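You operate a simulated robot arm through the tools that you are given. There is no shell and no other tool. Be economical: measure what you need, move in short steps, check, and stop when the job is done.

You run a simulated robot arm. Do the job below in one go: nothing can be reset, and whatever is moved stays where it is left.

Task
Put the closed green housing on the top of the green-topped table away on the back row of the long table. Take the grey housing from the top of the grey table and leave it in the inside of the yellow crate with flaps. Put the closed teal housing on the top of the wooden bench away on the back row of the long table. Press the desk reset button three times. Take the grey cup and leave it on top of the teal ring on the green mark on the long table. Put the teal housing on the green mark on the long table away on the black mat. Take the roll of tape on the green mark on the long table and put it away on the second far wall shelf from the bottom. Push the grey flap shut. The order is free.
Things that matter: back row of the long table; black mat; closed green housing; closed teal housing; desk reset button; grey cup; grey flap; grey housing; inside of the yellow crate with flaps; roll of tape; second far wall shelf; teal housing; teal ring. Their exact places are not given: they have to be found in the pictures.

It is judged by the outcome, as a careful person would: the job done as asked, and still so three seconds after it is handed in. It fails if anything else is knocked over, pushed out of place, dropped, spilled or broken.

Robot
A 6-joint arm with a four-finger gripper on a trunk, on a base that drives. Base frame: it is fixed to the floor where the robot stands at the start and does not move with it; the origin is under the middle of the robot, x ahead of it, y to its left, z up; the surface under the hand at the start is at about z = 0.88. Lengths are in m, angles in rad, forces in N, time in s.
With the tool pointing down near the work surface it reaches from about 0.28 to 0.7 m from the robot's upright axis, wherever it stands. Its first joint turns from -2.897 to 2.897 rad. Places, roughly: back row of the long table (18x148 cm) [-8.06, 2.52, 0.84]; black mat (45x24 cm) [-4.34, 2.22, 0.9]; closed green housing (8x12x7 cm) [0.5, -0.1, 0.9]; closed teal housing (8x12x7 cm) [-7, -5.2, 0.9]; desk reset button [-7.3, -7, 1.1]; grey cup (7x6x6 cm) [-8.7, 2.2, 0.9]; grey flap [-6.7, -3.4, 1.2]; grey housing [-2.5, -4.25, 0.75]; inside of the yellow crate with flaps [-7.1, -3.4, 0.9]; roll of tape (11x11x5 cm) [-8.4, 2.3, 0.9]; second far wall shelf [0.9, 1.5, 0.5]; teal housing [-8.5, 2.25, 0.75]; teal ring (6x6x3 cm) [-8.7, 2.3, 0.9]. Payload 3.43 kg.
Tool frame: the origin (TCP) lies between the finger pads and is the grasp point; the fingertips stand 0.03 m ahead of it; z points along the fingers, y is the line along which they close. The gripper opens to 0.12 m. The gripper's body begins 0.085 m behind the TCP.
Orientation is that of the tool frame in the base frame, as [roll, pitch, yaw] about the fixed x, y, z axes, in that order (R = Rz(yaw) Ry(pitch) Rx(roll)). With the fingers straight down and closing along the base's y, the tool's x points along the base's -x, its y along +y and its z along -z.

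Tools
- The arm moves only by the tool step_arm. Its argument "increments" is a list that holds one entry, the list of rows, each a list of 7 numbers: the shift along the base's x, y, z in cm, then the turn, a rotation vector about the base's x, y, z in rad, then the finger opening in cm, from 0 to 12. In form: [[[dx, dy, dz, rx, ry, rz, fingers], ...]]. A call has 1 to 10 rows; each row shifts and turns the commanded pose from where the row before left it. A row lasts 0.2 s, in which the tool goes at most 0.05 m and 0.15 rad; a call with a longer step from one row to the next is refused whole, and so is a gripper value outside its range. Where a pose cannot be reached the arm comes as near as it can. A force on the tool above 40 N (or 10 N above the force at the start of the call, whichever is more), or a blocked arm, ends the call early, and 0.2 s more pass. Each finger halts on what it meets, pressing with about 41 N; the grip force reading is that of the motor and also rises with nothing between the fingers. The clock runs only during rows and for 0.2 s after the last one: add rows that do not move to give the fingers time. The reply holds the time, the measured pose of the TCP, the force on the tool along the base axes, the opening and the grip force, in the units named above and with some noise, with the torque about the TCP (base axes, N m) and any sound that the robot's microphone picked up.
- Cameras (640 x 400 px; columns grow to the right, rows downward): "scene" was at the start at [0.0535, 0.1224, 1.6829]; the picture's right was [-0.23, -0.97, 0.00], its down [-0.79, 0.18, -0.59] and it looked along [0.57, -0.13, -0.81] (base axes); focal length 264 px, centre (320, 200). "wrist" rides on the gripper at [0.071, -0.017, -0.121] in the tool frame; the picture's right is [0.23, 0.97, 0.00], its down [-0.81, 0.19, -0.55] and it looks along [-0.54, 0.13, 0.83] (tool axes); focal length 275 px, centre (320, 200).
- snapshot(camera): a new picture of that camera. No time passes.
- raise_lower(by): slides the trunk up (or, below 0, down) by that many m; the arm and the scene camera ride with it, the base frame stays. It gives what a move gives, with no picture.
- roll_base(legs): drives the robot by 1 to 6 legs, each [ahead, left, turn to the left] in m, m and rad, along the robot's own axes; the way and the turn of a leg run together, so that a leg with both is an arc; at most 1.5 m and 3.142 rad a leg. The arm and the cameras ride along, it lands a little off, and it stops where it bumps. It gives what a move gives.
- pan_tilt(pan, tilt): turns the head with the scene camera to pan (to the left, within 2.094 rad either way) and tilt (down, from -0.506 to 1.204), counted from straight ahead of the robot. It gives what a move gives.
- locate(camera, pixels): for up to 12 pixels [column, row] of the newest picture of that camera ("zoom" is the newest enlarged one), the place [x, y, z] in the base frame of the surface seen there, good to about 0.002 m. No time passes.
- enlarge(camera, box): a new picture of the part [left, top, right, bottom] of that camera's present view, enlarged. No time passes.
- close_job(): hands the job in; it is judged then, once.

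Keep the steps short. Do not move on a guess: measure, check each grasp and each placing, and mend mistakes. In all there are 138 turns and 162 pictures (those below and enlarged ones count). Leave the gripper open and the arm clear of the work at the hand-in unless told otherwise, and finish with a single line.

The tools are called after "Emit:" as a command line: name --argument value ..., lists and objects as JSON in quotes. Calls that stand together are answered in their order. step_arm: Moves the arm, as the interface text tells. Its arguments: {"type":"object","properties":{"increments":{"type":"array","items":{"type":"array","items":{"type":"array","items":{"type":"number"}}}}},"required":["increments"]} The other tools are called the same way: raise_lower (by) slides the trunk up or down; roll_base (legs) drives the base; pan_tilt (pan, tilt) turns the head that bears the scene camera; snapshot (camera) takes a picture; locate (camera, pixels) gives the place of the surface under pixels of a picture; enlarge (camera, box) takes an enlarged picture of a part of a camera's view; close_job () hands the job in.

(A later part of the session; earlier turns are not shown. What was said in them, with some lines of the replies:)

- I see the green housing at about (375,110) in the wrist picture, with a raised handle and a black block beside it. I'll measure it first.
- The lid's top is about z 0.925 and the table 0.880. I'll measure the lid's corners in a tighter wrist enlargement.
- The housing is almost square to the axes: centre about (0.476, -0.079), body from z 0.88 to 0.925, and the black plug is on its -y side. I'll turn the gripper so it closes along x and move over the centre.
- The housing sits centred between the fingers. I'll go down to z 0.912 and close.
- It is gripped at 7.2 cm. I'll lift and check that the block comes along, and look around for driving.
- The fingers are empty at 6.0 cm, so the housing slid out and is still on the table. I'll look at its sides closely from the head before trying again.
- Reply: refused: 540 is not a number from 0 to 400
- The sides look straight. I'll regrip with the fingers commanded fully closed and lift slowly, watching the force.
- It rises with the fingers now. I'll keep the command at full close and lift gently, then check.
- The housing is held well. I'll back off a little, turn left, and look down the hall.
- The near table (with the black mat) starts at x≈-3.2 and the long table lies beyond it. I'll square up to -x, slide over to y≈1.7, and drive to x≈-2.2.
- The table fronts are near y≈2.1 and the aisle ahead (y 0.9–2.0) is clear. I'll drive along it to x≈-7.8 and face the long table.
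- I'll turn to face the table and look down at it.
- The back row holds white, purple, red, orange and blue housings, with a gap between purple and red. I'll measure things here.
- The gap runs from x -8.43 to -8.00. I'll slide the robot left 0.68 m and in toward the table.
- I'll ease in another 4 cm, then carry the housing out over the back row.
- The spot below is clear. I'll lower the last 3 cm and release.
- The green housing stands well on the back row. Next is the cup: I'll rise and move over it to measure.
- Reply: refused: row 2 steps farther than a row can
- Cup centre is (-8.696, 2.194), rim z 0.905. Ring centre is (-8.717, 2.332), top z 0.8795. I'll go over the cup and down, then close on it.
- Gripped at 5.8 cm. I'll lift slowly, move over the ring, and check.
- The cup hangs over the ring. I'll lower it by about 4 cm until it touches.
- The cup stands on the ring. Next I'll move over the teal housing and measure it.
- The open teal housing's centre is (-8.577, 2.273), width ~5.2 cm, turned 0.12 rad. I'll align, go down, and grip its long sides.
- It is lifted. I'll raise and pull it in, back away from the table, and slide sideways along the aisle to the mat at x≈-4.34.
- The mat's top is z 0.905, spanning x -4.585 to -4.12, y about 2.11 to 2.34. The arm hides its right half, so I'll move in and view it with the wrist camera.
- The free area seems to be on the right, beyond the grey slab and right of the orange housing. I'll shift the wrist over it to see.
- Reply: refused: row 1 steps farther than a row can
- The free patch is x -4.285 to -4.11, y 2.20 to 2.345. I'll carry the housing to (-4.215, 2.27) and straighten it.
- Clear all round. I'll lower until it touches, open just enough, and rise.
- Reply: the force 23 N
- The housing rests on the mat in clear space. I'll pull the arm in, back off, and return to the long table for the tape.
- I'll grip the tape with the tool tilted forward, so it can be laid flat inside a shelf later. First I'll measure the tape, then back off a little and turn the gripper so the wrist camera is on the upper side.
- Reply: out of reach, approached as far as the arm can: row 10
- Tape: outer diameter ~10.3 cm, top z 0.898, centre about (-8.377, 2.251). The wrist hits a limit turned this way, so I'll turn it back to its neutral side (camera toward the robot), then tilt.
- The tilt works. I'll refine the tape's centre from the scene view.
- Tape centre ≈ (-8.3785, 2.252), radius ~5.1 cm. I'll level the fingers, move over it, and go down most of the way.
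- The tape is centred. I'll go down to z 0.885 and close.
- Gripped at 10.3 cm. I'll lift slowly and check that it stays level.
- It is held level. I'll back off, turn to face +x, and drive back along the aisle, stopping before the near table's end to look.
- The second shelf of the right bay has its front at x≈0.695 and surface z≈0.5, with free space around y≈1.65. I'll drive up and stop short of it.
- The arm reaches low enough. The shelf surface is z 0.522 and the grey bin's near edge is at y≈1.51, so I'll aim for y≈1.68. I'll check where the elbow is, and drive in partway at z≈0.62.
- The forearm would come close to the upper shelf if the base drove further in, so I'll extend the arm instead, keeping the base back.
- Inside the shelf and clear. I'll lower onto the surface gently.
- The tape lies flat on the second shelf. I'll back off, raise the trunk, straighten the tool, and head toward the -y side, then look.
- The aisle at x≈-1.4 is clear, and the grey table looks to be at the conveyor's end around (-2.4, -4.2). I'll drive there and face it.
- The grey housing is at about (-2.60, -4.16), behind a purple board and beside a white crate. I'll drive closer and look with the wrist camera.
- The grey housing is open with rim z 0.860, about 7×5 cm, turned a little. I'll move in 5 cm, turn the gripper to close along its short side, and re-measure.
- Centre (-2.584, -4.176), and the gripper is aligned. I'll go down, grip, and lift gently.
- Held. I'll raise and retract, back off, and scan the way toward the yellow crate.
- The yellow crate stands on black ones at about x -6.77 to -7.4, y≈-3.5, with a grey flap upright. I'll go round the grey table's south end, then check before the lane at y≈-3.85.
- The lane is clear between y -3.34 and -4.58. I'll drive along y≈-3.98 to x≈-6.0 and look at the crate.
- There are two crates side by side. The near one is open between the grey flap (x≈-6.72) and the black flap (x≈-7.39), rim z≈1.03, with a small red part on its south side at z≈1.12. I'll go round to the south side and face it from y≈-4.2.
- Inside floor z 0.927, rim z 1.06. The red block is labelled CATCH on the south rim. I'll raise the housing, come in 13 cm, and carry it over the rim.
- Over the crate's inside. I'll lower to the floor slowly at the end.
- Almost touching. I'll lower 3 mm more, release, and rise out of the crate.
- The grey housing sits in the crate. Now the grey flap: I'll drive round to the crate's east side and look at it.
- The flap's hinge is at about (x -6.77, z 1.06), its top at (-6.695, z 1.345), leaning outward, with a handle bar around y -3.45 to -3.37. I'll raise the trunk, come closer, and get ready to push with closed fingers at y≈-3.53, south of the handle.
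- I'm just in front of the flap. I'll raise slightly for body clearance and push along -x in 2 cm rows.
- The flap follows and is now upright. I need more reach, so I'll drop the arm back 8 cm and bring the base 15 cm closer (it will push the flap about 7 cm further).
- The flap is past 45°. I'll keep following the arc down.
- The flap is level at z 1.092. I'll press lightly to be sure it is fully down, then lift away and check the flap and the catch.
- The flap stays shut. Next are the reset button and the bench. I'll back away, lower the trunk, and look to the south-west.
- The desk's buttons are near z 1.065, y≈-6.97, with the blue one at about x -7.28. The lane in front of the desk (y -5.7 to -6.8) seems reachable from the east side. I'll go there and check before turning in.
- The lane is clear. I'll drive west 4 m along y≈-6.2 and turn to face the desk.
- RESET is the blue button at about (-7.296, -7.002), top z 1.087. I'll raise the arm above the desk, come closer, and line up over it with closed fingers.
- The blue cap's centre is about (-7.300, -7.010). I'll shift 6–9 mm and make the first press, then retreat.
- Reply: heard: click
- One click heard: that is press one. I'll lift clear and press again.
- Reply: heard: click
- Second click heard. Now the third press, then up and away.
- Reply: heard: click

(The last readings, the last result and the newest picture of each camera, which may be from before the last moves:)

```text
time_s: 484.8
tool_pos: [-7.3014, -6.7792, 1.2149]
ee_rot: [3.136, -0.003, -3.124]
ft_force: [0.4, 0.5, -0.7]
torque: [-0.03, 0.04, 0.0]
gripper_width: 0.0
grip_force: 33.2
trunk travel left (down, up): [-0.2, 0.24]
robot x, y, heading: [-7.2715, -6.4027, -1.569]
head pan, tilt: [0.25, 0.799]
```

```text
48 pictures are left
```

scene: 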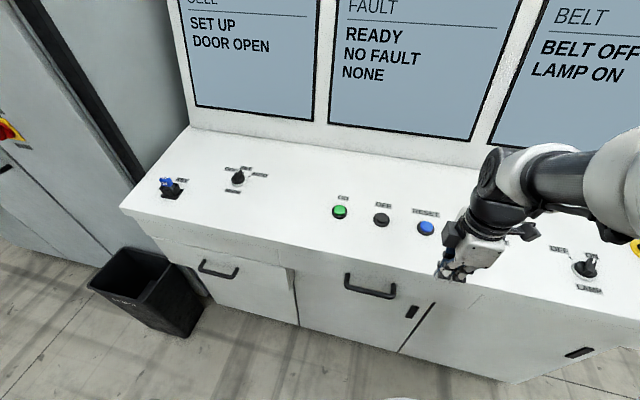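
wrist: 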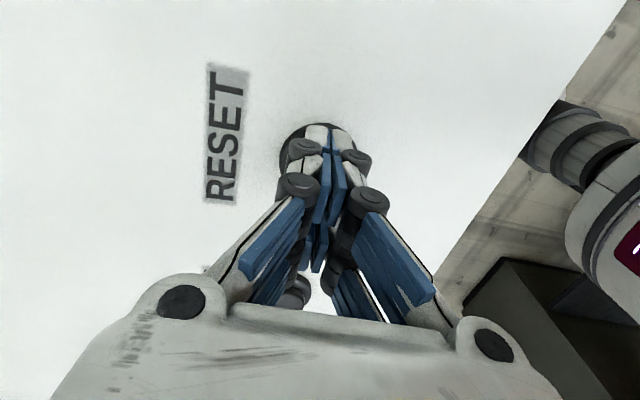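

Three clicks in all. Now the closed teal housing on the bench, best reached from its north side. I'll back off and look west for a shorter way round.

Emit:
roll_base --legs '[[-0.22, 0, 0], [0, 0, -1.57]]'

Emit:
pan_tilt --pan -0.3 --tilt 0.5

Emit:
snapshot --camera "scene"

```text
time_s: 490.3
tool_pos: [-7.6525, -6.159, 1.2145]
ee_rot: [3.136, -0.001, 1.589]
ft_force: [-1.0, 0.1, -0.1]
torque: [0.03, 0.01, -0.03]
gripper_width: 0.0
grip_force: 33.5
trunk travel left (down, up): [-0.2, 0.24]
robot x, y, heading: [-7.2727, -6.1846, -3.141]
head pan, tilt: [0.25, 0.799]
```

```text
time_s: 491.3
tool_pos: [-7.6508, -6.1589, 1.2143]
ee_rot: [3.135, -0.003, 1.589]
ft_force: [-0.1, -0.4, -0.7]
torque: [-0.02, -0.01, 0.04]
gripper_width: 0.0001
grip_force: 33.9
trunk travel left (down, up): [-0.2, 0.24]
robot x, y, heading: [-7.2764, -6.1884, -3.142]
head pan, tilt: [-0.3, 0.499]
```

```text
47 pictures are left
```

scene: 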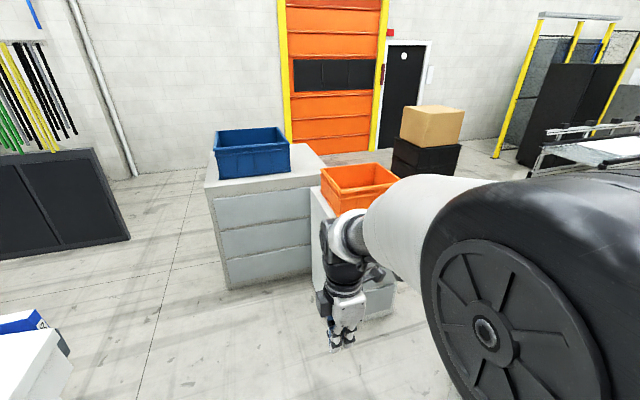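

Emit:
locate --camera "scene" --pixels '[[230, 288], [220, 200], [370, 318], [395, 300], [325, 160], [390, 175], [310, 270], [100, 300]]'

Emit:
pan_tilt --pan -1.1 --tilt 0.6

Emit:
snapshot --camera "scene"

```text
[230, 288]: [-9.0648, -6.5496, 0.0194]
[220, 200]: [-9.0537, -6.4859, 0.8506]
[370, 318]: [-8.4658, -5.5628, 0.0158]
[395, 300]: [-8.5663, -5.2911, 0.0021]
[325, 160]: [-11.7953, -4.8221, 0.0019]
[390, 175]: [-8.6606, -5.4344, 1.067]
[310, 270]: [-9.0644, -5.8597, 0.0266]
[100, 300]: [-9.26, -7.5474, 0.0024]
```

```text
time_s: 492.4
tool_pos: [-7.6519, -6.1596, 1.2155]
ee_rot: [3.134, -0.002, 1.587]
ft_force: [-0.1, 0.4, -0.5]
torque: [0.02, 0.01, -0.02]
gripper_width: 0.0001
grip_force: 33.6
trunk travel left (down, up): [-0.2, 0.24]
robot x, y, heading: [-7.2717, -6.1875, -3.139]
head pan, tilt: [-1.1, 0.6]
```

```text
46 pictures are left
```

scene: 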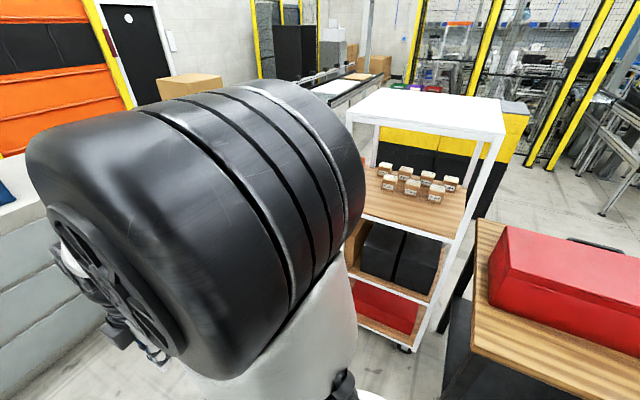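

The gap west of the cart is too narrow, so I'll return by the known east way.

Emit:
roll_base --legs '[[-1.5, 0, 0], [-1.5, 0, 0], [-1.0, 0, 0], [0, -1.5, 0], [0, -0.72, 0], [1.5, 0, 0]]'

```text
time_s: 529.5
tool_pos: [-5.0111, -3.8675, 1.2159]
ee_rot: [3.135, -0.002, 1.533]
ft_force: [-0.3, 0.3, -0.5]
torque: [-0.02, 0.0, 0.01]
gripper_width: 0.0002
grip_force: 33.3
trunk travel left (down, up): [-0.2, 0.24]
robot x, y, heading: [-4.6356, -3.9148, 3.088]
head pan, tilt: [-1.1, 0.6]
```

Emit:
roll_base --legs '[[0, 0.15, 0.053], [1.5, 0, 0], [0.75, 0, 0], [0, 0, 1.57], [0.25, 0, 0]]'

Emit:
pan_tilt --pan 0.2 --tilt 0.8

Emit:
snapshot --camera "scene"

```text
time_s: 546.7
tool_pos: [-6.8971, -4.6984, 1.2139]
ee_rot: [3.135, -0.001, -3.126]
ft_force: [0.4, -0.5, -0.1]
torque: [0.08, 0.02, 0.06]
gripper_width: 0.0
grip_force: 33.6
trunk travel left (down, up): [-0.2, 0.24]
robot x, y, heading: [-6.874, -4.3253, -1.57]
head pan, tilt: [-1.1, 0.6]
```

```text
time_s: 548.2
tool_pos: [-6.8969, -4.6984, 1.2145]
ee_rot: [3.134, -0.002, -3.125]
ft_force: [0.5, 0.6, 0.4]
torque: [-0.02, 0.0, -0.02]
gripper_width: 0.0
grip_force: 33.3
trunk travel left (down, up): [-0.2, 0.24]
robot x, y, heading: [-6.8704, -4.3225, -1.573]
head pan, tilt: [0.201, 0.799]
```

```text
45 pictures are left
```

scene: 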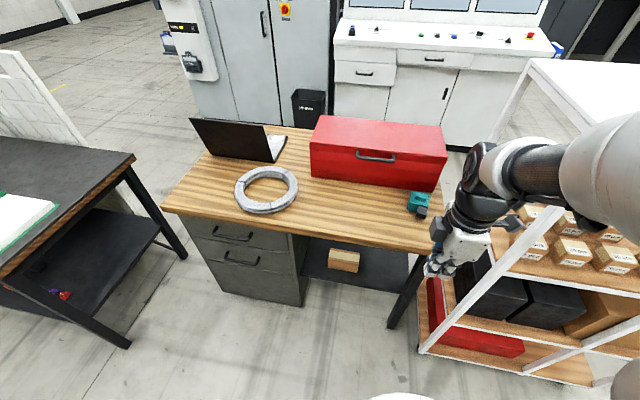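

Emit:
enlarge --camera "scene" --box '[370, 160, 490, 240]'

Emit:
locate --camera "zoom" --pixels '[[220, 175], [320, 178], [205, 225], [300, 240], [285, 280], [260, 210], [100, 250], [300, 130], [200, 120], [270, 185], [250, 330], [400, 90]]'

Emit:
locate --camera "scene" --pixels '[[540, 62], [525, 75], [440, 155], [440, 190], [445, 240]]'

```text
5.00 times, centred on (430, 200) of scene
```

zoom: 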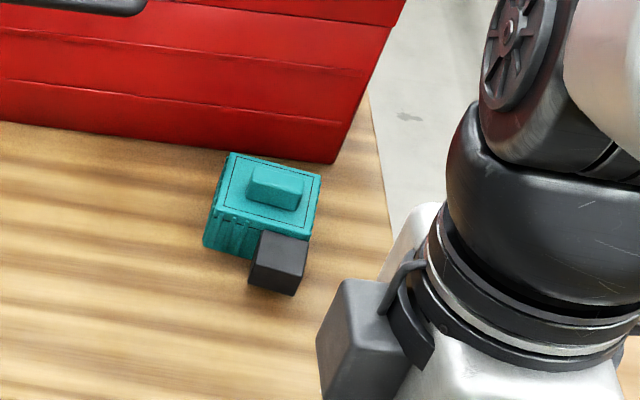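

```text
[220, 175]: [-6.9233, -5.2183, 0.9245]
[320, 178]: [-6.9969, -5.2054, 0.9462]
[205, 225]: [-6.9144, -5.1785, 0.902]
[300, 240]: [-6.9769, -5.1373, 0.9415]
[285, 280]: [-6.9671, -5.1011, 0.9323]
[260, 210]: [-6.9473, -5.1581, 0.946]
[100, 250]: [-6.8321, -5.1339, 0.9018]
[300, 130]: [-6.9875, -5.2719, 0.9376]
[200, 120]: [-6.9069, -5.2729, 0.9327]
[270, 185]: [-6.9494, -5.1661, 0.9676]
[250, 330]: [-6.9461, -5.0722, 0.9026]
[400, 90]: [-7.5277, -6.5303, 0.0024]
```

```text
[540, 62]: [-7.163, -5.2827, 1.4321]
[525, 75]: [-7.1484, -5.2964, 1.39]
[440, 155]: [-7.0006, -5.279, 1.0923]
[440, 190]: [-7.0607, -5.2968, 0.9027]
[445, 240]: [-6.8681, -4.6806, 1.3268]
```

The teal housing: body centre about (-6.955, -5.175), top z 0.946, bench z 0.902, and its plug points toward me. The toolbox face is 6 cm behind it and the cart is 15 cm to the side. I'll come in, turn the gripper back so it closes along x, and look from above.

Emit:
roll_base --legs '[[0.27, 0, 0]]'

Emit:
step_arm --increments '[[[0, 0, 0, 0, 0, -0.15, 0], [0, 0, 0, 0, 0, -0.15, 0], [0, 0, 0, 0, 0, -0.15, 0], [0, 0, 0, 0, 0, -0.15, 0], [0, 0, 0, 0, 0, -0.15, 0], [0, 0, 0, 0, 0, -0.15, 0], [0, 0, 0, 0, 0, -0.15, 0], [0, 0, 0, 0, 0, -0.15, 0], [0, 0, 0, 0, 0, -0.15, 0], [0, 0, 0, 0, 0, -0.15, 0]]]'

Emit:
step_arm --increments '[[[-1, -2.5, 0, 0, 0, -0.087, 11], [-1, -2.5, 0, 0, 0, 0, 11], [-1, -2.5, 0, 0, 0, 0, 11], [-1, -2.5, -1, 0, 0, 0, 11], [-1, -1.5, -2, 0, 0, 0, 11], [0, 0, -3, 0, 0, 0, 11], [0, 0, 0, 0, 0, 0, 11]]]'

Emit:
snapshot --camera "wrist"

```text
time_s: 550.1
tool_pos: [-6.8968, -4.9625, 1.2154]
ee_rot: [3.132, -0.001, -3.124]
ft_force: [0.2, -0.2, -1.0]
torque: [0.03, 0.02, -0.01]
gripper_width: 0.0001
grip_force: 33.7
trunk travel left (down, up): [-0.2, 0.24]
robot x, y, heading: [-6.8721, -4.5843, -1.568]
head pan, tilt: [0.201, 0.799]
```

```text
time_s: 552.3
tool_pos: [-6.8956, -4.9611, 1.216]
ee_rot: [3.134, -0.003, 1.657]
ft_force: [-0.2, -0.5, 0.2]
torque: [-0.01, -0.01, -0.01]
gripper_width: 0.0
grip_force: 33.4
trunk travel left (down, up): [-0.2, 0.24]
robot x, y, heading: [-6.8678, -4.5825, -1.572]
head pan, tilt: [0.201, 0.799]
```

```text
time_s: 553.9
tool_pos: [-6.9456, -5.0765, 1.1553]
ee_rot: [3.134, 0.0, 1.573]
ft_force: [0.0, 0.6, -0.5]
torque: [-0.02, 0.02, 0.03]
gripper_width: 0.11
grip_force: 0.1
trunk travel left (down, up): [-0.2, 0.24]
robot x, y, heading: [-6.8685, -4.5879, -1.569]
head pan, tilt: [0.201, 0.799]
```

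```text
43 pictures are left
```

wrist: 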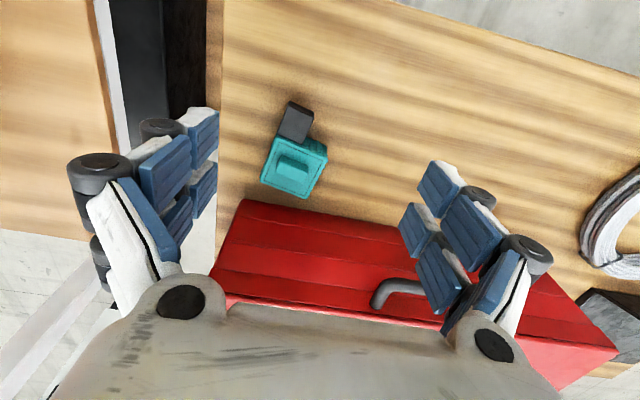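

Emit:
enlarge --camera "wrist" --box '[230, 90, 358, 210]'

Emit:
locate --camera "zoom" --pixels '[[220, 155], [465, 195], [155, 310], [380, 365], [190, 230], [425, 280], [300, 270], [340, 170], [270, 340], [320, 70], [235, 160], [160, 300]]'

```text
3.33 times, centred on (294, 150) of wrist
```

zoom: 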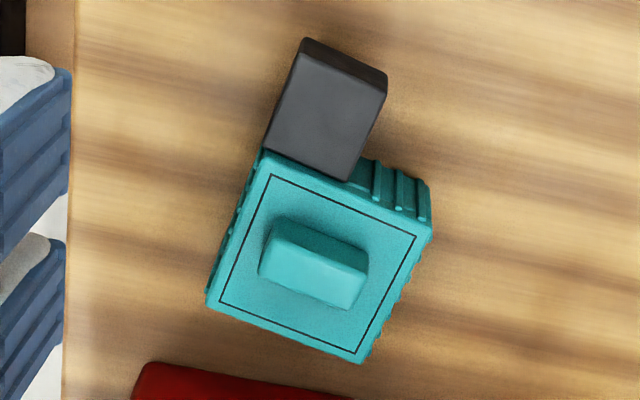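

```text
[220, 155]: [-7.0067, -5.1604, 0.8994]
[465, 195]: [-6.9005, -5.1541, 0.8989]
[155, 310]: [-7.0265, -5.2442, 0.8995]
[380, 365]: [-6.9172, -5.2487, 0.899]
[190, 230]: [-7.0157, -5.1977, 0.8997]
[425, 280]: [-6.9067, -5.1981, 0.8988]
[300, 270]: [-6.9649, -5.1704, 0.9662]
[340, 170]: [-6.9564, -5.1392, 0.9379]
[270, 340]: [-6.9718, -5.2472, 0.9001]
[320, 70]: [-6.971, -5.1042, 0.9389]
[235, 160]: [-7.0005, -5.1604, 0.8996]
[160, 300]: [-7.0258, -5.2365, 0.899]
```

Emit:
locate --camera "zoom" --pixels '[[274, 178], [414, 238], [354, 350], [224, 302], [250, 235], [390, 290], [320, 325], [290, 350]]'

```text
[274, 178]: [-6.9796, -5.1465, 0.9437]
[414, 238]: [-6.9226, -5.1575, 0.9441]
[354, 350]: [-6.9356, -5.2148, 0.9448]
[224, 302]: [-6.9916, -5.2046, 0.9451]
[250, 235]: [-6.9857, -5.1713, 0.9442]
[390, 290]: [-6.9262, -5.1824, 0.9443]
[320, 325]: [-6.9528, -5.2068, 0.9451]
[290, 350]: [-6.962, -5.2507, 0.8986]
```

Centre (-6.957, -5.181), turned -0.195 rad. I'll align, go down in stages, and check.

Emit:
step_arm --increments '[[[-0.3, -3.5, 0, 0, 0, -0.1, 12], [-0.4, -3.5, 0, 0, 0, -0.098, 12], [-0.5, -3.5, 0, 0, 0, 0, 12], [0, 0, -4, 0, 0, 0, 12], [0, 0, -4, 0, 0, 0, 12], [0, 0, -4, 0, 0, 0, 12], [0, 0, -3, 0, 0, 0, 12], [0, 0, 0, 0, 0, 0, 12]]]'

Emit:
snapshot --camera "wrist"

```text
time_s: 555.7
tool_pos: [-6.9563, -5.1804, 1.0047]
ee_rot: [3.133, -0.001, 1.377]
ft_force: [0.7, -0.1, -0.1]
torque: [-0.05, 0.01, -0.04]
gripper_width: 0.1202
grip_force: 0.0
trunk travel left (down, up): [-0.2, 0.24]
robot x, y, heading: [-6.8698, -4.5843, -1.57]
head pan, tilt: [0.201, 0.799]
```

```text
41 pictures are left
```

wrist: 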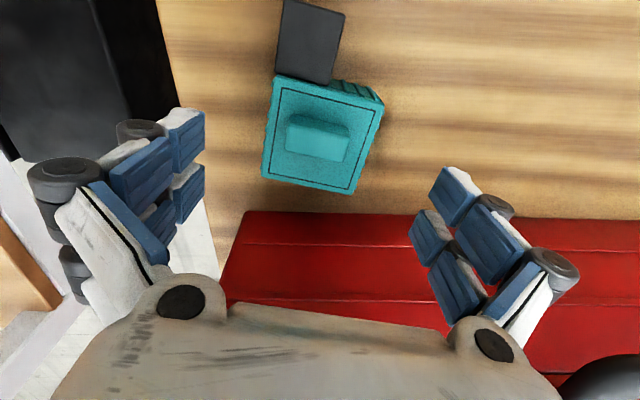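

Emit:
step_arm --increments '[[[0, 0, -3, 0, 0, 0, 12], [0, 0, -2.5, 0, 0, 0, 12], [0, 0, -1.6, 0, 0, 0, 12], [0, 0, 0, 0, 0, 0, 12]]]'

Emit:
step_arm --increments '[[[0, 0, 0, 0, 0, 0, 9], [0, 0, 0, 0, 0, 0, 7], [0, 0, 0, 0, 0, 0, 0], [0, 0, 0, 0, 0, 0, 0], [0, 0, 0, 0, 0, 0, 0], [0, 0, 0, 0, 0, 0, 0], [0, 0, 0.4, 0, 0, 0, 0], [0, 0, 0.6, 0, 0, 0, 0], [0, 0, 1, 0, 0, 0, 0], [0, 0, 0, 0, 0, 0, 0]]]'

Emit:
snapshot --camera "wrist"

Emit:
locate --camera "wrist" --pixels '[[260, 240], [300, 170], [300, 60]]'

```text
time_s: 556.7
tool_pos: [-6.9574, -5.1788, 0.9331]
ee_rot: [3.134, -0.002, 1.376]
ft_force: [0.0, -0.7, 1.6]
torque: [0.01, -0.01, 0.01]
gripper_width: 0.1204
grip_force: 0.1
trunk travel left (down, up): [-0.2, 0.24]
robot x, y, heading: [-6.872, -4.5842, -1.569]
head pan, tilt: [0.201, 0.799]
```

```text
time_s: 558.9
tool_pos: [-6.9586, -5.1792, 0.9541]
ee_rot: [3.135, -0.003, 1.376]
ft_force: [0.8, 0.4, -1.4]
torque: [-0.02, -0.01, -0.01]
gripper_width: 0.0716
grip_force: 40.9
trunk travel left (down, up): [-0.2, 0.24]
robot x, y, heading: [-6.8707, -4.5847, -1.569]
head pan, tilt: [0.201, 0.799]
```

```text
40 pictures are left
```

wrist: 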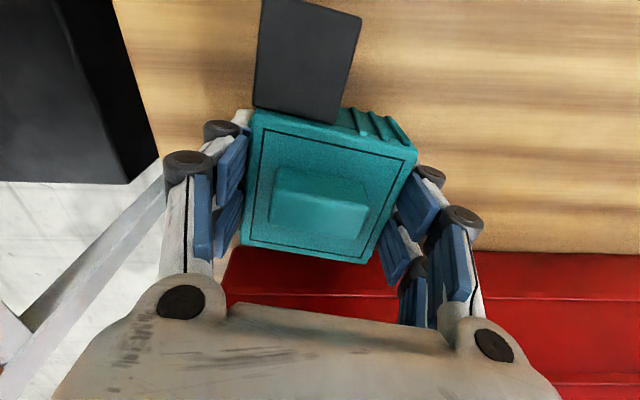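

```text
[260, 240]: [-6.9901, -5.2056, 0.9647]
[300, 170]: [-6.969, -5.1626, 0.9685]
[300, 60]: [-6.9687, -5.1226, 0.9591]
```

It came up with the fingers. I'll raise gently and retract, then drive the long known way back to the long table.

Emit:
step_arm --increments '[[[0, 0, 1, 0, 0, 0, 0], [0, 0, 2, 0, 0, 0, 0], [0, 0, 2.5, 0, 0, 0, 0], [0, 0, 2.5, 0, 0, 0, 0], [0, 0, 2.5, 0, 0, 0, 0], [0, 0, 2.5, 0, 0, 0, 0], [0, 0, 2, 0, 0, 0, 0], [0, 0, 1.5, 0, 0, 0, 0], [0, 0, 0, 0, 0, 0, 0]]]'

Emit:
step_arm --increments '[[[0, 1, 0, 0, 0, 0, 0], [0.7, 2.5, 0, 0, 0, 0, 0], [1, 2.5, 0, 0, 0, 0, 0], [1, 3, 0, 0, 0, 0, 0], [1, 3, 0, 0, 0, 0, 0], [1, 3, 0, 0, 0, 0, 0], [1, 3, 0, 0, 0, 0, 0], [1, 2, 0, 0, 0, 0, 0], [0.5, 1, 0, 0, 0, 0, 0], [0, 0, 0, 0, 0, 0, 0]]]'

Emit:
roll_base --legs '[[-0.6, 0, 0], [0, 1.5, 0], [0, 1.5, 0], [0, 0.6, 0]]'

```text
time_s: 560.9
tool_pos: [-6.9581, -5.1807, 1.1191]
ee_rot: [3.135, -0.001, 1.375]
ft_force: [-0.4, -0.6, -2.2]
torque: [0.0, 0.02, 0.0]
gripper_width: 0.0717
grip_force: 41.2
trunk travel left (down, up): [-0.2, 0.24]
robot x, y, heading: [-6.8731, -4.5838, -1.571]
head pan, tilt: [0.201, 0.799]
```

```text
time_s: 563.1
tool_pos: [-6.8866, -4.9708, 1.1195]
ee_rot: [3.136, -0.002, 1.374]
ft_force: [-0.2, -0.7, -2.6]
torque: [-0.03, 0.0, 0.0]
gripper_width: 0.0714
grip_force: 41.0
trunk travel left (down, up): [-0.2, 0.24]
robot x, y, heading: [-6.8667, -4.5835, -1.569]
head pan, tilt: [0.201, 0.799]
```

```text
time_s: 583.5
tool_pos: [-3.2905, -4.3362, 1.1203]
ee_rot: [3.134, -0.001, 1.374]
ft_force: [0.6, -0.4, -2.0]
torque: [-0.02, 0.01, -0.01]
gripper_width: 0.0718
grip_force: 41.5
trunk travel left (down, up): [-0.2, 0.24]
robot x, y, heading: [-3.273, -3.9535, -1.572]
head pan, tilt: [0.201, 0.799]
```

Emit:
roll_base --legs '[[1.15, 0, 0], [0, 1.5, 0], [0, 0.37, 0], [-1.5, 0, 0], [-1.5, 0, 0]]'

```text
time_s: 612.5
tool_pos: [-1.4297, -2.4483, 1.1195]
ee_rot: [3.133, -0.002, 1.398]
ft_force: [0.0, 0.6, -2.1]
torque: [-0.06, -0.02, -0.02]
gripper_width: 0.0717
grip_force: 41.0
trunk travel left (down, up): [-0.2, 0.24]
robot x, y, heading: [-1.4202, -2.0613, -1.543]
head pan, tilt: [0.201, 0.799]
```

Emit:
roll_base --legs '[[-1.42, 0, -0.027], [0, 1.08, 0], [-1.5, 0, 0], [-0.84, 0, 0], [0, 0, -1.571]]'

```text
time_s: 619.2
tool_pos: [-1.4531, -1.069, 1.1197]
ee_rot: [3.135, 0.0, 1.389]
ft_force: [0.1, 0.5, -1.7]
torque: [-0.04, -0.02, 0.0]
gripper_width: 0.0717
grip_force: 40.9
trunk travel left (down, up): [-0.2, 0.24]
robot x, y, heading: [-1.4405, -0.6795, -1.559]
head pan, tilt: [0.201, 0.799]
stopped in leg 1: the robot was blocked; the commanded pose is now the measured one
```

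The base touched something at (-1.44, -0.68), probably the frame's leg behind it. I'll ease forward a little and look.

Emit:
roll_base --legs '[[0.06, 0, 0]]'

Emit:
pan_tilt --pan -2.09 --tilt 0.9

Emit:
snapshot --camera "scene"

```text
time_s: 620.2
tool_pos: [-1.4521, -1.1289, 1.1198]
ee_rot: [3.135, -0.004, 1.388]
ft_force: [0.2, 0.0, -1.9]
torque: [0.04, 0.01, 0.0]
gripper_width: 0.0714
grip_force: 40.5
trunk travel left (down, up): [-0.2, 0.24]
robot x, y, heading: [-1.4427, -0.7426, -1.554]
head pan, tilt: [0.201, 0.799]
```

```text
time_s: 622.3
tool_pos: [-1.453, -1.1271, 1.119]
ee_rot: [3.136, -0.002, 1.386]
ft_force: [0.1, 0.6, -1.8]
torque: [-0.01, 0.02, 0.03]
gripper_width: 0.0718
grip_force: 41.0
trunk travel left (down, up): [-0.2, 0.24]
robot x, y, heading: [-1.4397, -0.7399, -1.554]
head pan, tilt: [-2.089, 0.901]
```

```text
39 pictures are left
```

scene: 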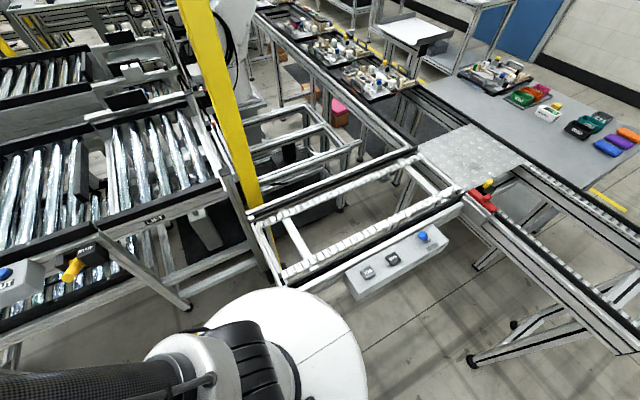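

It was the fixed conveyor frame, and nothing there is disturbed. I'll go sideways to x≈-0.33, then north, and turn.

Emit:
roll_base --legs '[[0, 1.12, -0.016], [-1.5, 0, 0], [-0.94, 0, 0], [0, 0, -1.571]]'

```text
time_s: 643.6
tool_pos: [-0.656, 1.7803, 1.12]
ee_rot: [3.134, -0.003, -0.236]
ft_force: [-1.3, 0.3, -1.3]
torque: [0.01, 0.03, 0.0]
gripper_width: 0.0717
grip_force: 41.3
trunk travel left (down, up): [-0.2, 0.24]
robot x, y, heading: [-0.2743, 1.7496, 3.102]
head pan, tilt: [-2.089, 0.901]
```

Emit:
roll_base --legs '[[0, 0.08, 0.038], [1.5, 0, 0], [1.4, 0, 0]]'

```text
time_s: 658.1
tool_pos: [-3.5339, 1.729, 1.1204]
ee_rot: [3.134, -0.001, -0.217]
ft_force: [0.2, -0.3, -1.7]
torque: [0.0, -0.01, -0.02]
gripper_width: 0.0717
grip_force: 40.9
trunk travel left (down, up): [-0.2, 0.24]
robot x, y, heading: [-3.1464, 1.7062, 3.121]
head pan, tilt: [-2.089, 0.901]
```

Emit:
roll_base --legs '[[0, 0.1, 0.02], [1.5, 0, 0], [1.5, 0, 0], [1.5, 0, 0], [0.5, 0, 0]]'

Emit:
pan_tilt --pan 0.2 --tilt 0.8

```text
time_s: 683.0
tool_pos: [-8.5629, 1.6784, 1.1203]
ee_rot: [3.133, -0.001, -0.237]
ft_force: [0.1, 0.0, -1.8]
torque: [0.03, -0.01, 0.0]
gripper_width: 0.0712
grip_force: 41.1
trunk travel left (down, up): [-0.2, 0.24]
robot x, y, heading: [-8.1812, 1.6471, 3.106]
head pan, tilt: [-2.089, 0.901]
```

```text
time_s: 685.2
tool_pos: [-8.5631, 1.6789, 1.1201]
ee_rot: [3.134, -0.003, -0.238]
ft_force: [-0.1, 0.7, -1.2]
torque: [-0.04, -0.01, 0.03]
gripper_width: 0.0716
grip_force: 41.4
trunk travel left (down, up): [-0.2, 0.24]
robot x, y, heading: [-8.1793, 1.6472, 3.105]
head pan, tilt: [0.201, 0.799]
```

Emit:
roll_base --legs '[[0, 0, -1.534], [0.18, 0, 0]]'

Emit:
step_arm --increments '[[[0, 0, 0, 0, 0, 0.15, 0], [0, 0, 0, 0, 0, 0.15, 0], [0, 0, 0, 0, 0, 0.15, 0], [0, 0, 0, 0, 0, 0.15, 0], [0, 0, 0, 0, 0, 0.15, 0], [0, 0, 0, 0, 0, 0.15, 0], [0, 0, 0, 0, 0, 0.15, 0], [0, 0, 0, 0, 0, 0.15, 0], [0, 0, 0, 0, 0, 0.15, 0], [0, 0, 0, 0, 0, 0.15, 0]]]'

Emit:
snapshot --camera "scene"

```text
time_s: 690.5
tool_pos: [-8.1478, 2.2106, 1.1192]
ee_rot: [3.134, -0.001, -1.791]
ft_force: [0.2, 0.9, -1.6]
torque: [-0.04, 0.01, -0.01]
gripper_width: 0.0717
grip_force: 41.3
trunk travel left (down, up): [-0.2, 0.24]
robot x, y, heading: [-8.1706, 1.8251, 1.551]
head pan, tilt: [0.201, 0.799]
```

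```text
time_s: 692.7
tool_pos: [-8.1491, 2.2116, 1.1193]
ee_rot: [3.135, -0.002, -0.289]
ft_force: [-0.6, 0.4, -1.8]
torque: [0.02, 0.03, 0.03]
gripper_width: 0.0718
grip_force: 40.7
trunk travel left (down, up): [-0.2, 0.24]
robot x, y, heading: [-8.1687, 1.8245, 1.544]
head pan, tilt: [0.201, 0.799]
```

```text
38 pictures are left
```

scene: 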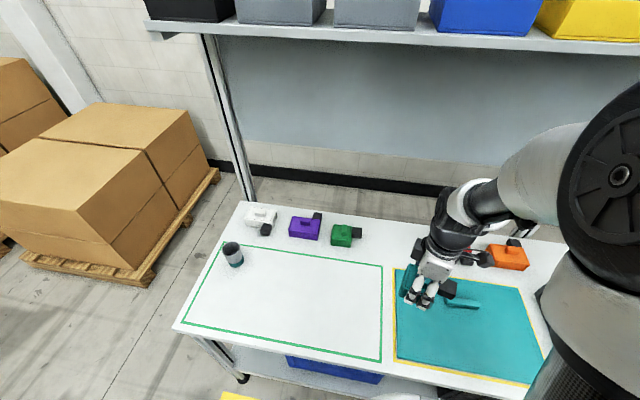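

The gap beside the green housing is clear, and the cup still stands on the ring. I'll carry the teal housing out to (-8.17, 2.495) and lower partway.

Emit:
step_arm --increments '[[[0, 1.5, 0, 0, 0, 0.15, 0], [-0.5, 3, 0, 0, 0, 0.15, 0], [-0.5, 3.5, 0, 0, 0, 0, 0], [-0.5, 3.5, 0, 0, 0, 0, 0], [-0.5, 3.5, 0, 0, 0, 0, 0], [0, 3.5, -1, 0, 0, 0, 0], [0, 3.5, -1, 0, 0, 0, 0], [0, 3.5, -1, 0, 0, 0, 0], [0, 2.8, -2, 0, 0, 0, 0], [0, 0, 0, 0, 0, 0, 0]]]'

Emit:
step_arm --increments '[[[0, 0, -3, 0, 0, 0, 0], [0, 0, -3, 0, 0, 0, 0], [0, 0, -3, 0, 0, 0, 0], [0, 0, -3, 0, 0, 0, 0], [0, 0, -2, 0, 0, 0, 0], [0, 0, 0, 0, 0, 0, 0]]]'

Emit:
snapshot --camera "wrist"

Emit:
enlarge --camera "scene" --box '[280, 180, 540, 342]'

```text
time_s: 694.9
tool_pos: [-8.1678, 2.4929, 1.0694]
ee_rot: [3.135, -0.001, 0.007]
ft_force: [0.1, 0.0, -1.0]
torque: [0.01, 0.03, 0.03]
gripper_width: 0.0715
grip_force: 40.2
trunk travel left (down, up): [-0.2, 0.24]
robot x, y, heading: [-8.1751, 1.8224, 1.551]
head pan, tilt: [0.201, 0.799]
```

```text
time_s: 696.3
tool_pos: [-8.1686, 2.4932, 0.931]
ee_rot: [3.134, -0.002, 0.01]
ft_force: [-0.5, -0.2, -2.0]
torque: [-0.03, 0.02, 0.04]
gripper_width: 0.0716
grip_force: 41.5
trunk travel left (down, up): [-0.2, 0.24]
robot x, y, heading: [-8.1724, 1.8221, 1.553]
head pan, tilt: [0.201, 0.799]
```

```text
37 pictures are left
```

wrist: 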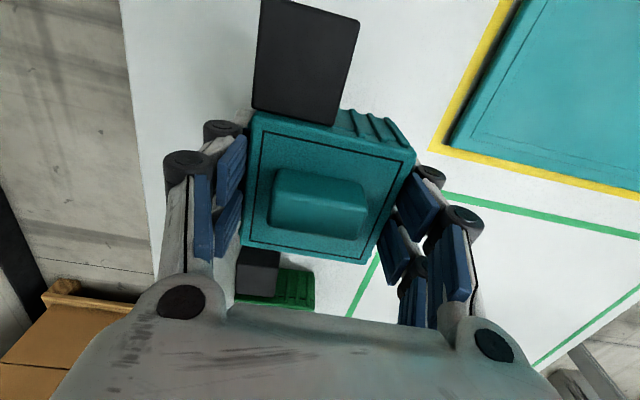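

```text
2.46 times, centred on (410, 261) of scene
```

zoom: 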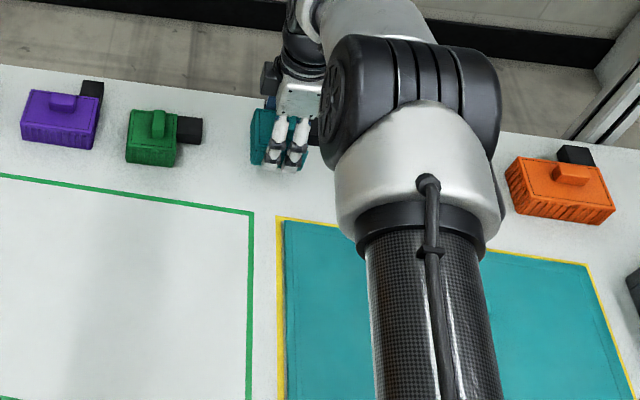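

Clear on both sides. I'll lower the last 4.5 cm and set it down.

Emit:
step_arm --increments '[[[0, 0, -1.5, 0, 0, 0, 0], [0, 0, -1.5, 0, 0, 0, 0], [0, 0, -1, 0, 0, 0, 0], [0, 0, -0.4, 0, 0, 0, 0], [0, 0, -0.2, 0, 0, 0, 0], [0, 0, 0, 0, 0, 0, 0]]]'

Emit:
step_arm --increments '[[[0, 0, 0, 0, 0, 0, 8], [0, 0, 0, 0, 0, 0, 10], [0, 0, 0, 0, 0, 0, 11], [0, 0, 0, 0, 0, 0, 11], [0, 0, 2, 0, 0, 0, 11], [0, 0, 3, 0, 0, 0, 11], [0, 0, 3, 0, 0, 0, 11], [0, 0, 3, 0, 0, 0, 11], [0, 0, 3, 0, 0, 0, 11]]]'

Emit:
snapshot --camera "wrist"

```text
time_s: 697.7
tool_pos: [-8.1684, 2.4935, 0.8834]
ee_rot: [3.132, -0.001, 0.008]
ft_force: [-0.1, -0.1, -2.6]
torque: [-0.04, 0.02, -0.01]
gripper_width: 0.0713
grip_force: 40.7
trunk travel left (down, up): [-0.2, 0.24]
robot x, y, heading: [-8.1701, 1.8236, 1.549]
head pan, tilt: [0.201, 0.799]
```

```text
time_s: 699.7
tool_pos: [-8.167, 2.493, 1.0239]
ee_rot: [3.133, 0.0, 0.008]
ft_force: [-0.1, 0.8, -0.2]
torque: [0.06, -0.01, -0.01]
gripper_width: 0.11
grip_force: 0.5
trunk travel left (down, up): [-0.2, 0.24]
robot x, y, heading: [-8.171, 1.8278, 1.552]
head pan, tilt: [0.201, 0.799]
```

```text
35 pictures are left
```

wrist: 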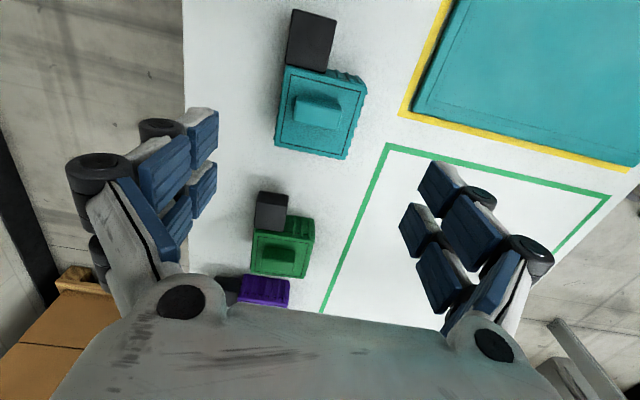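

Both closed housings stand on the back row. I'll draw the arm back, open it, back off, and take one last look at the table.

Emit:
step_arm --increments '[[[0, 0, 4, 0, 0, 0, 12], [0, -4, 3, 0, 0, 0, 12], [0, -4, 0, 0, 0, 0, 12], [0, -4, 0, 0, 0, 0, 12], [0, -4, 0, 0, 0, 0, 12], [0, -4, 0, 0, 0, 0, 12], [0, -4, 0, 0, 0, 0, 12], [0, -4, 0, 0, 0, 0, 12]]]'

Emit:
roll_base --legs '[[-0.35, 0, 0]]'

Emit:
snapshot --camera "scene"

Emit:
enlarge --camera "scene" --box '[180, 130, 480, 320]'

```text
time_s: 701.5
tool_pos: [-8.1694, 2.2125, 1.0935]
ee_rot: [3.138, -0.001, 0.009]
ft_force: [0.9, -0.3, -0.1]
torque: [0.01, 0.01, -0.01]
gripper_width: 0.1199
grip_force: 0.0
trunk travel left (down, up): [-0.2, 0.24]
robot x, y, heading: [-8.1717, 1.8233, 1.546]
head pan, tilt: [0.201, 0.799]
```

```text
time_s: 703.7
tool_pos: [-8.1758, 1.8771, 1.0935]
ee_rot: [3.134, -0.001, 0.003]
ft_force: [-0.2, 0.7, -0.2]
torque: [0.03, -0.01, -0.03]
gripper_width: 0.1202
grip_force: 0.1
trunk travel left (down, up): [-0.2, 0.24]
robot x, y, heading: [-8.1816, 1.4885, 1.54]
head pan, tilt: [0.201, 0.799]
```

```text
34 pictures are left
```

scene: 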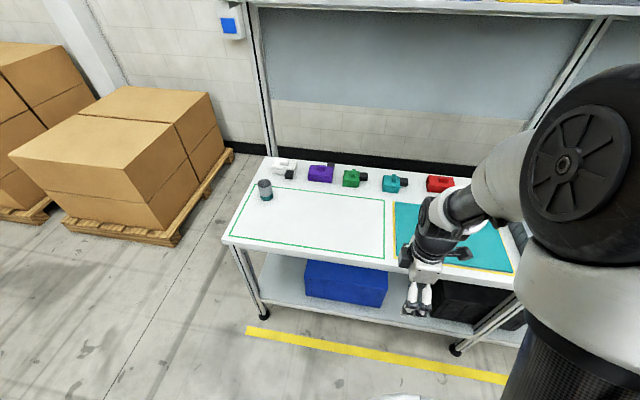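

```text
2.11 times, centred on (330, 225) of scene
```

zoom: 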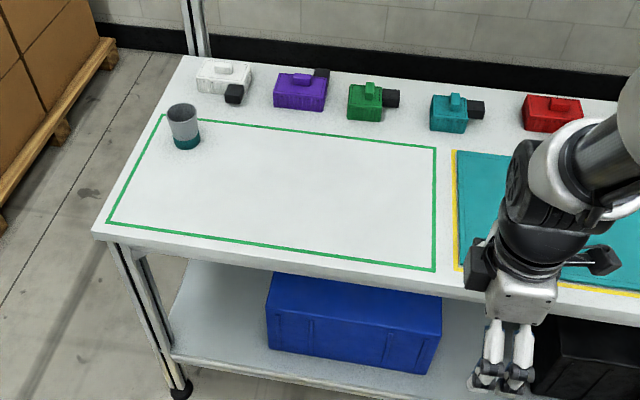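

The table is as asked: both closed housings are on the back row and the cup is on the ring. The other placings were checked as they were made, the flap stayed shut and three clicks were heard, so I'll hand in.

Emit:
close_job

```text
The job is handed in.
```

All eight parts of the job were done and checked, and it is handed in with the gripper open and the arm clear; the only bump was the base touching a fixed conveyor frame once, which disturbed nothing visible.
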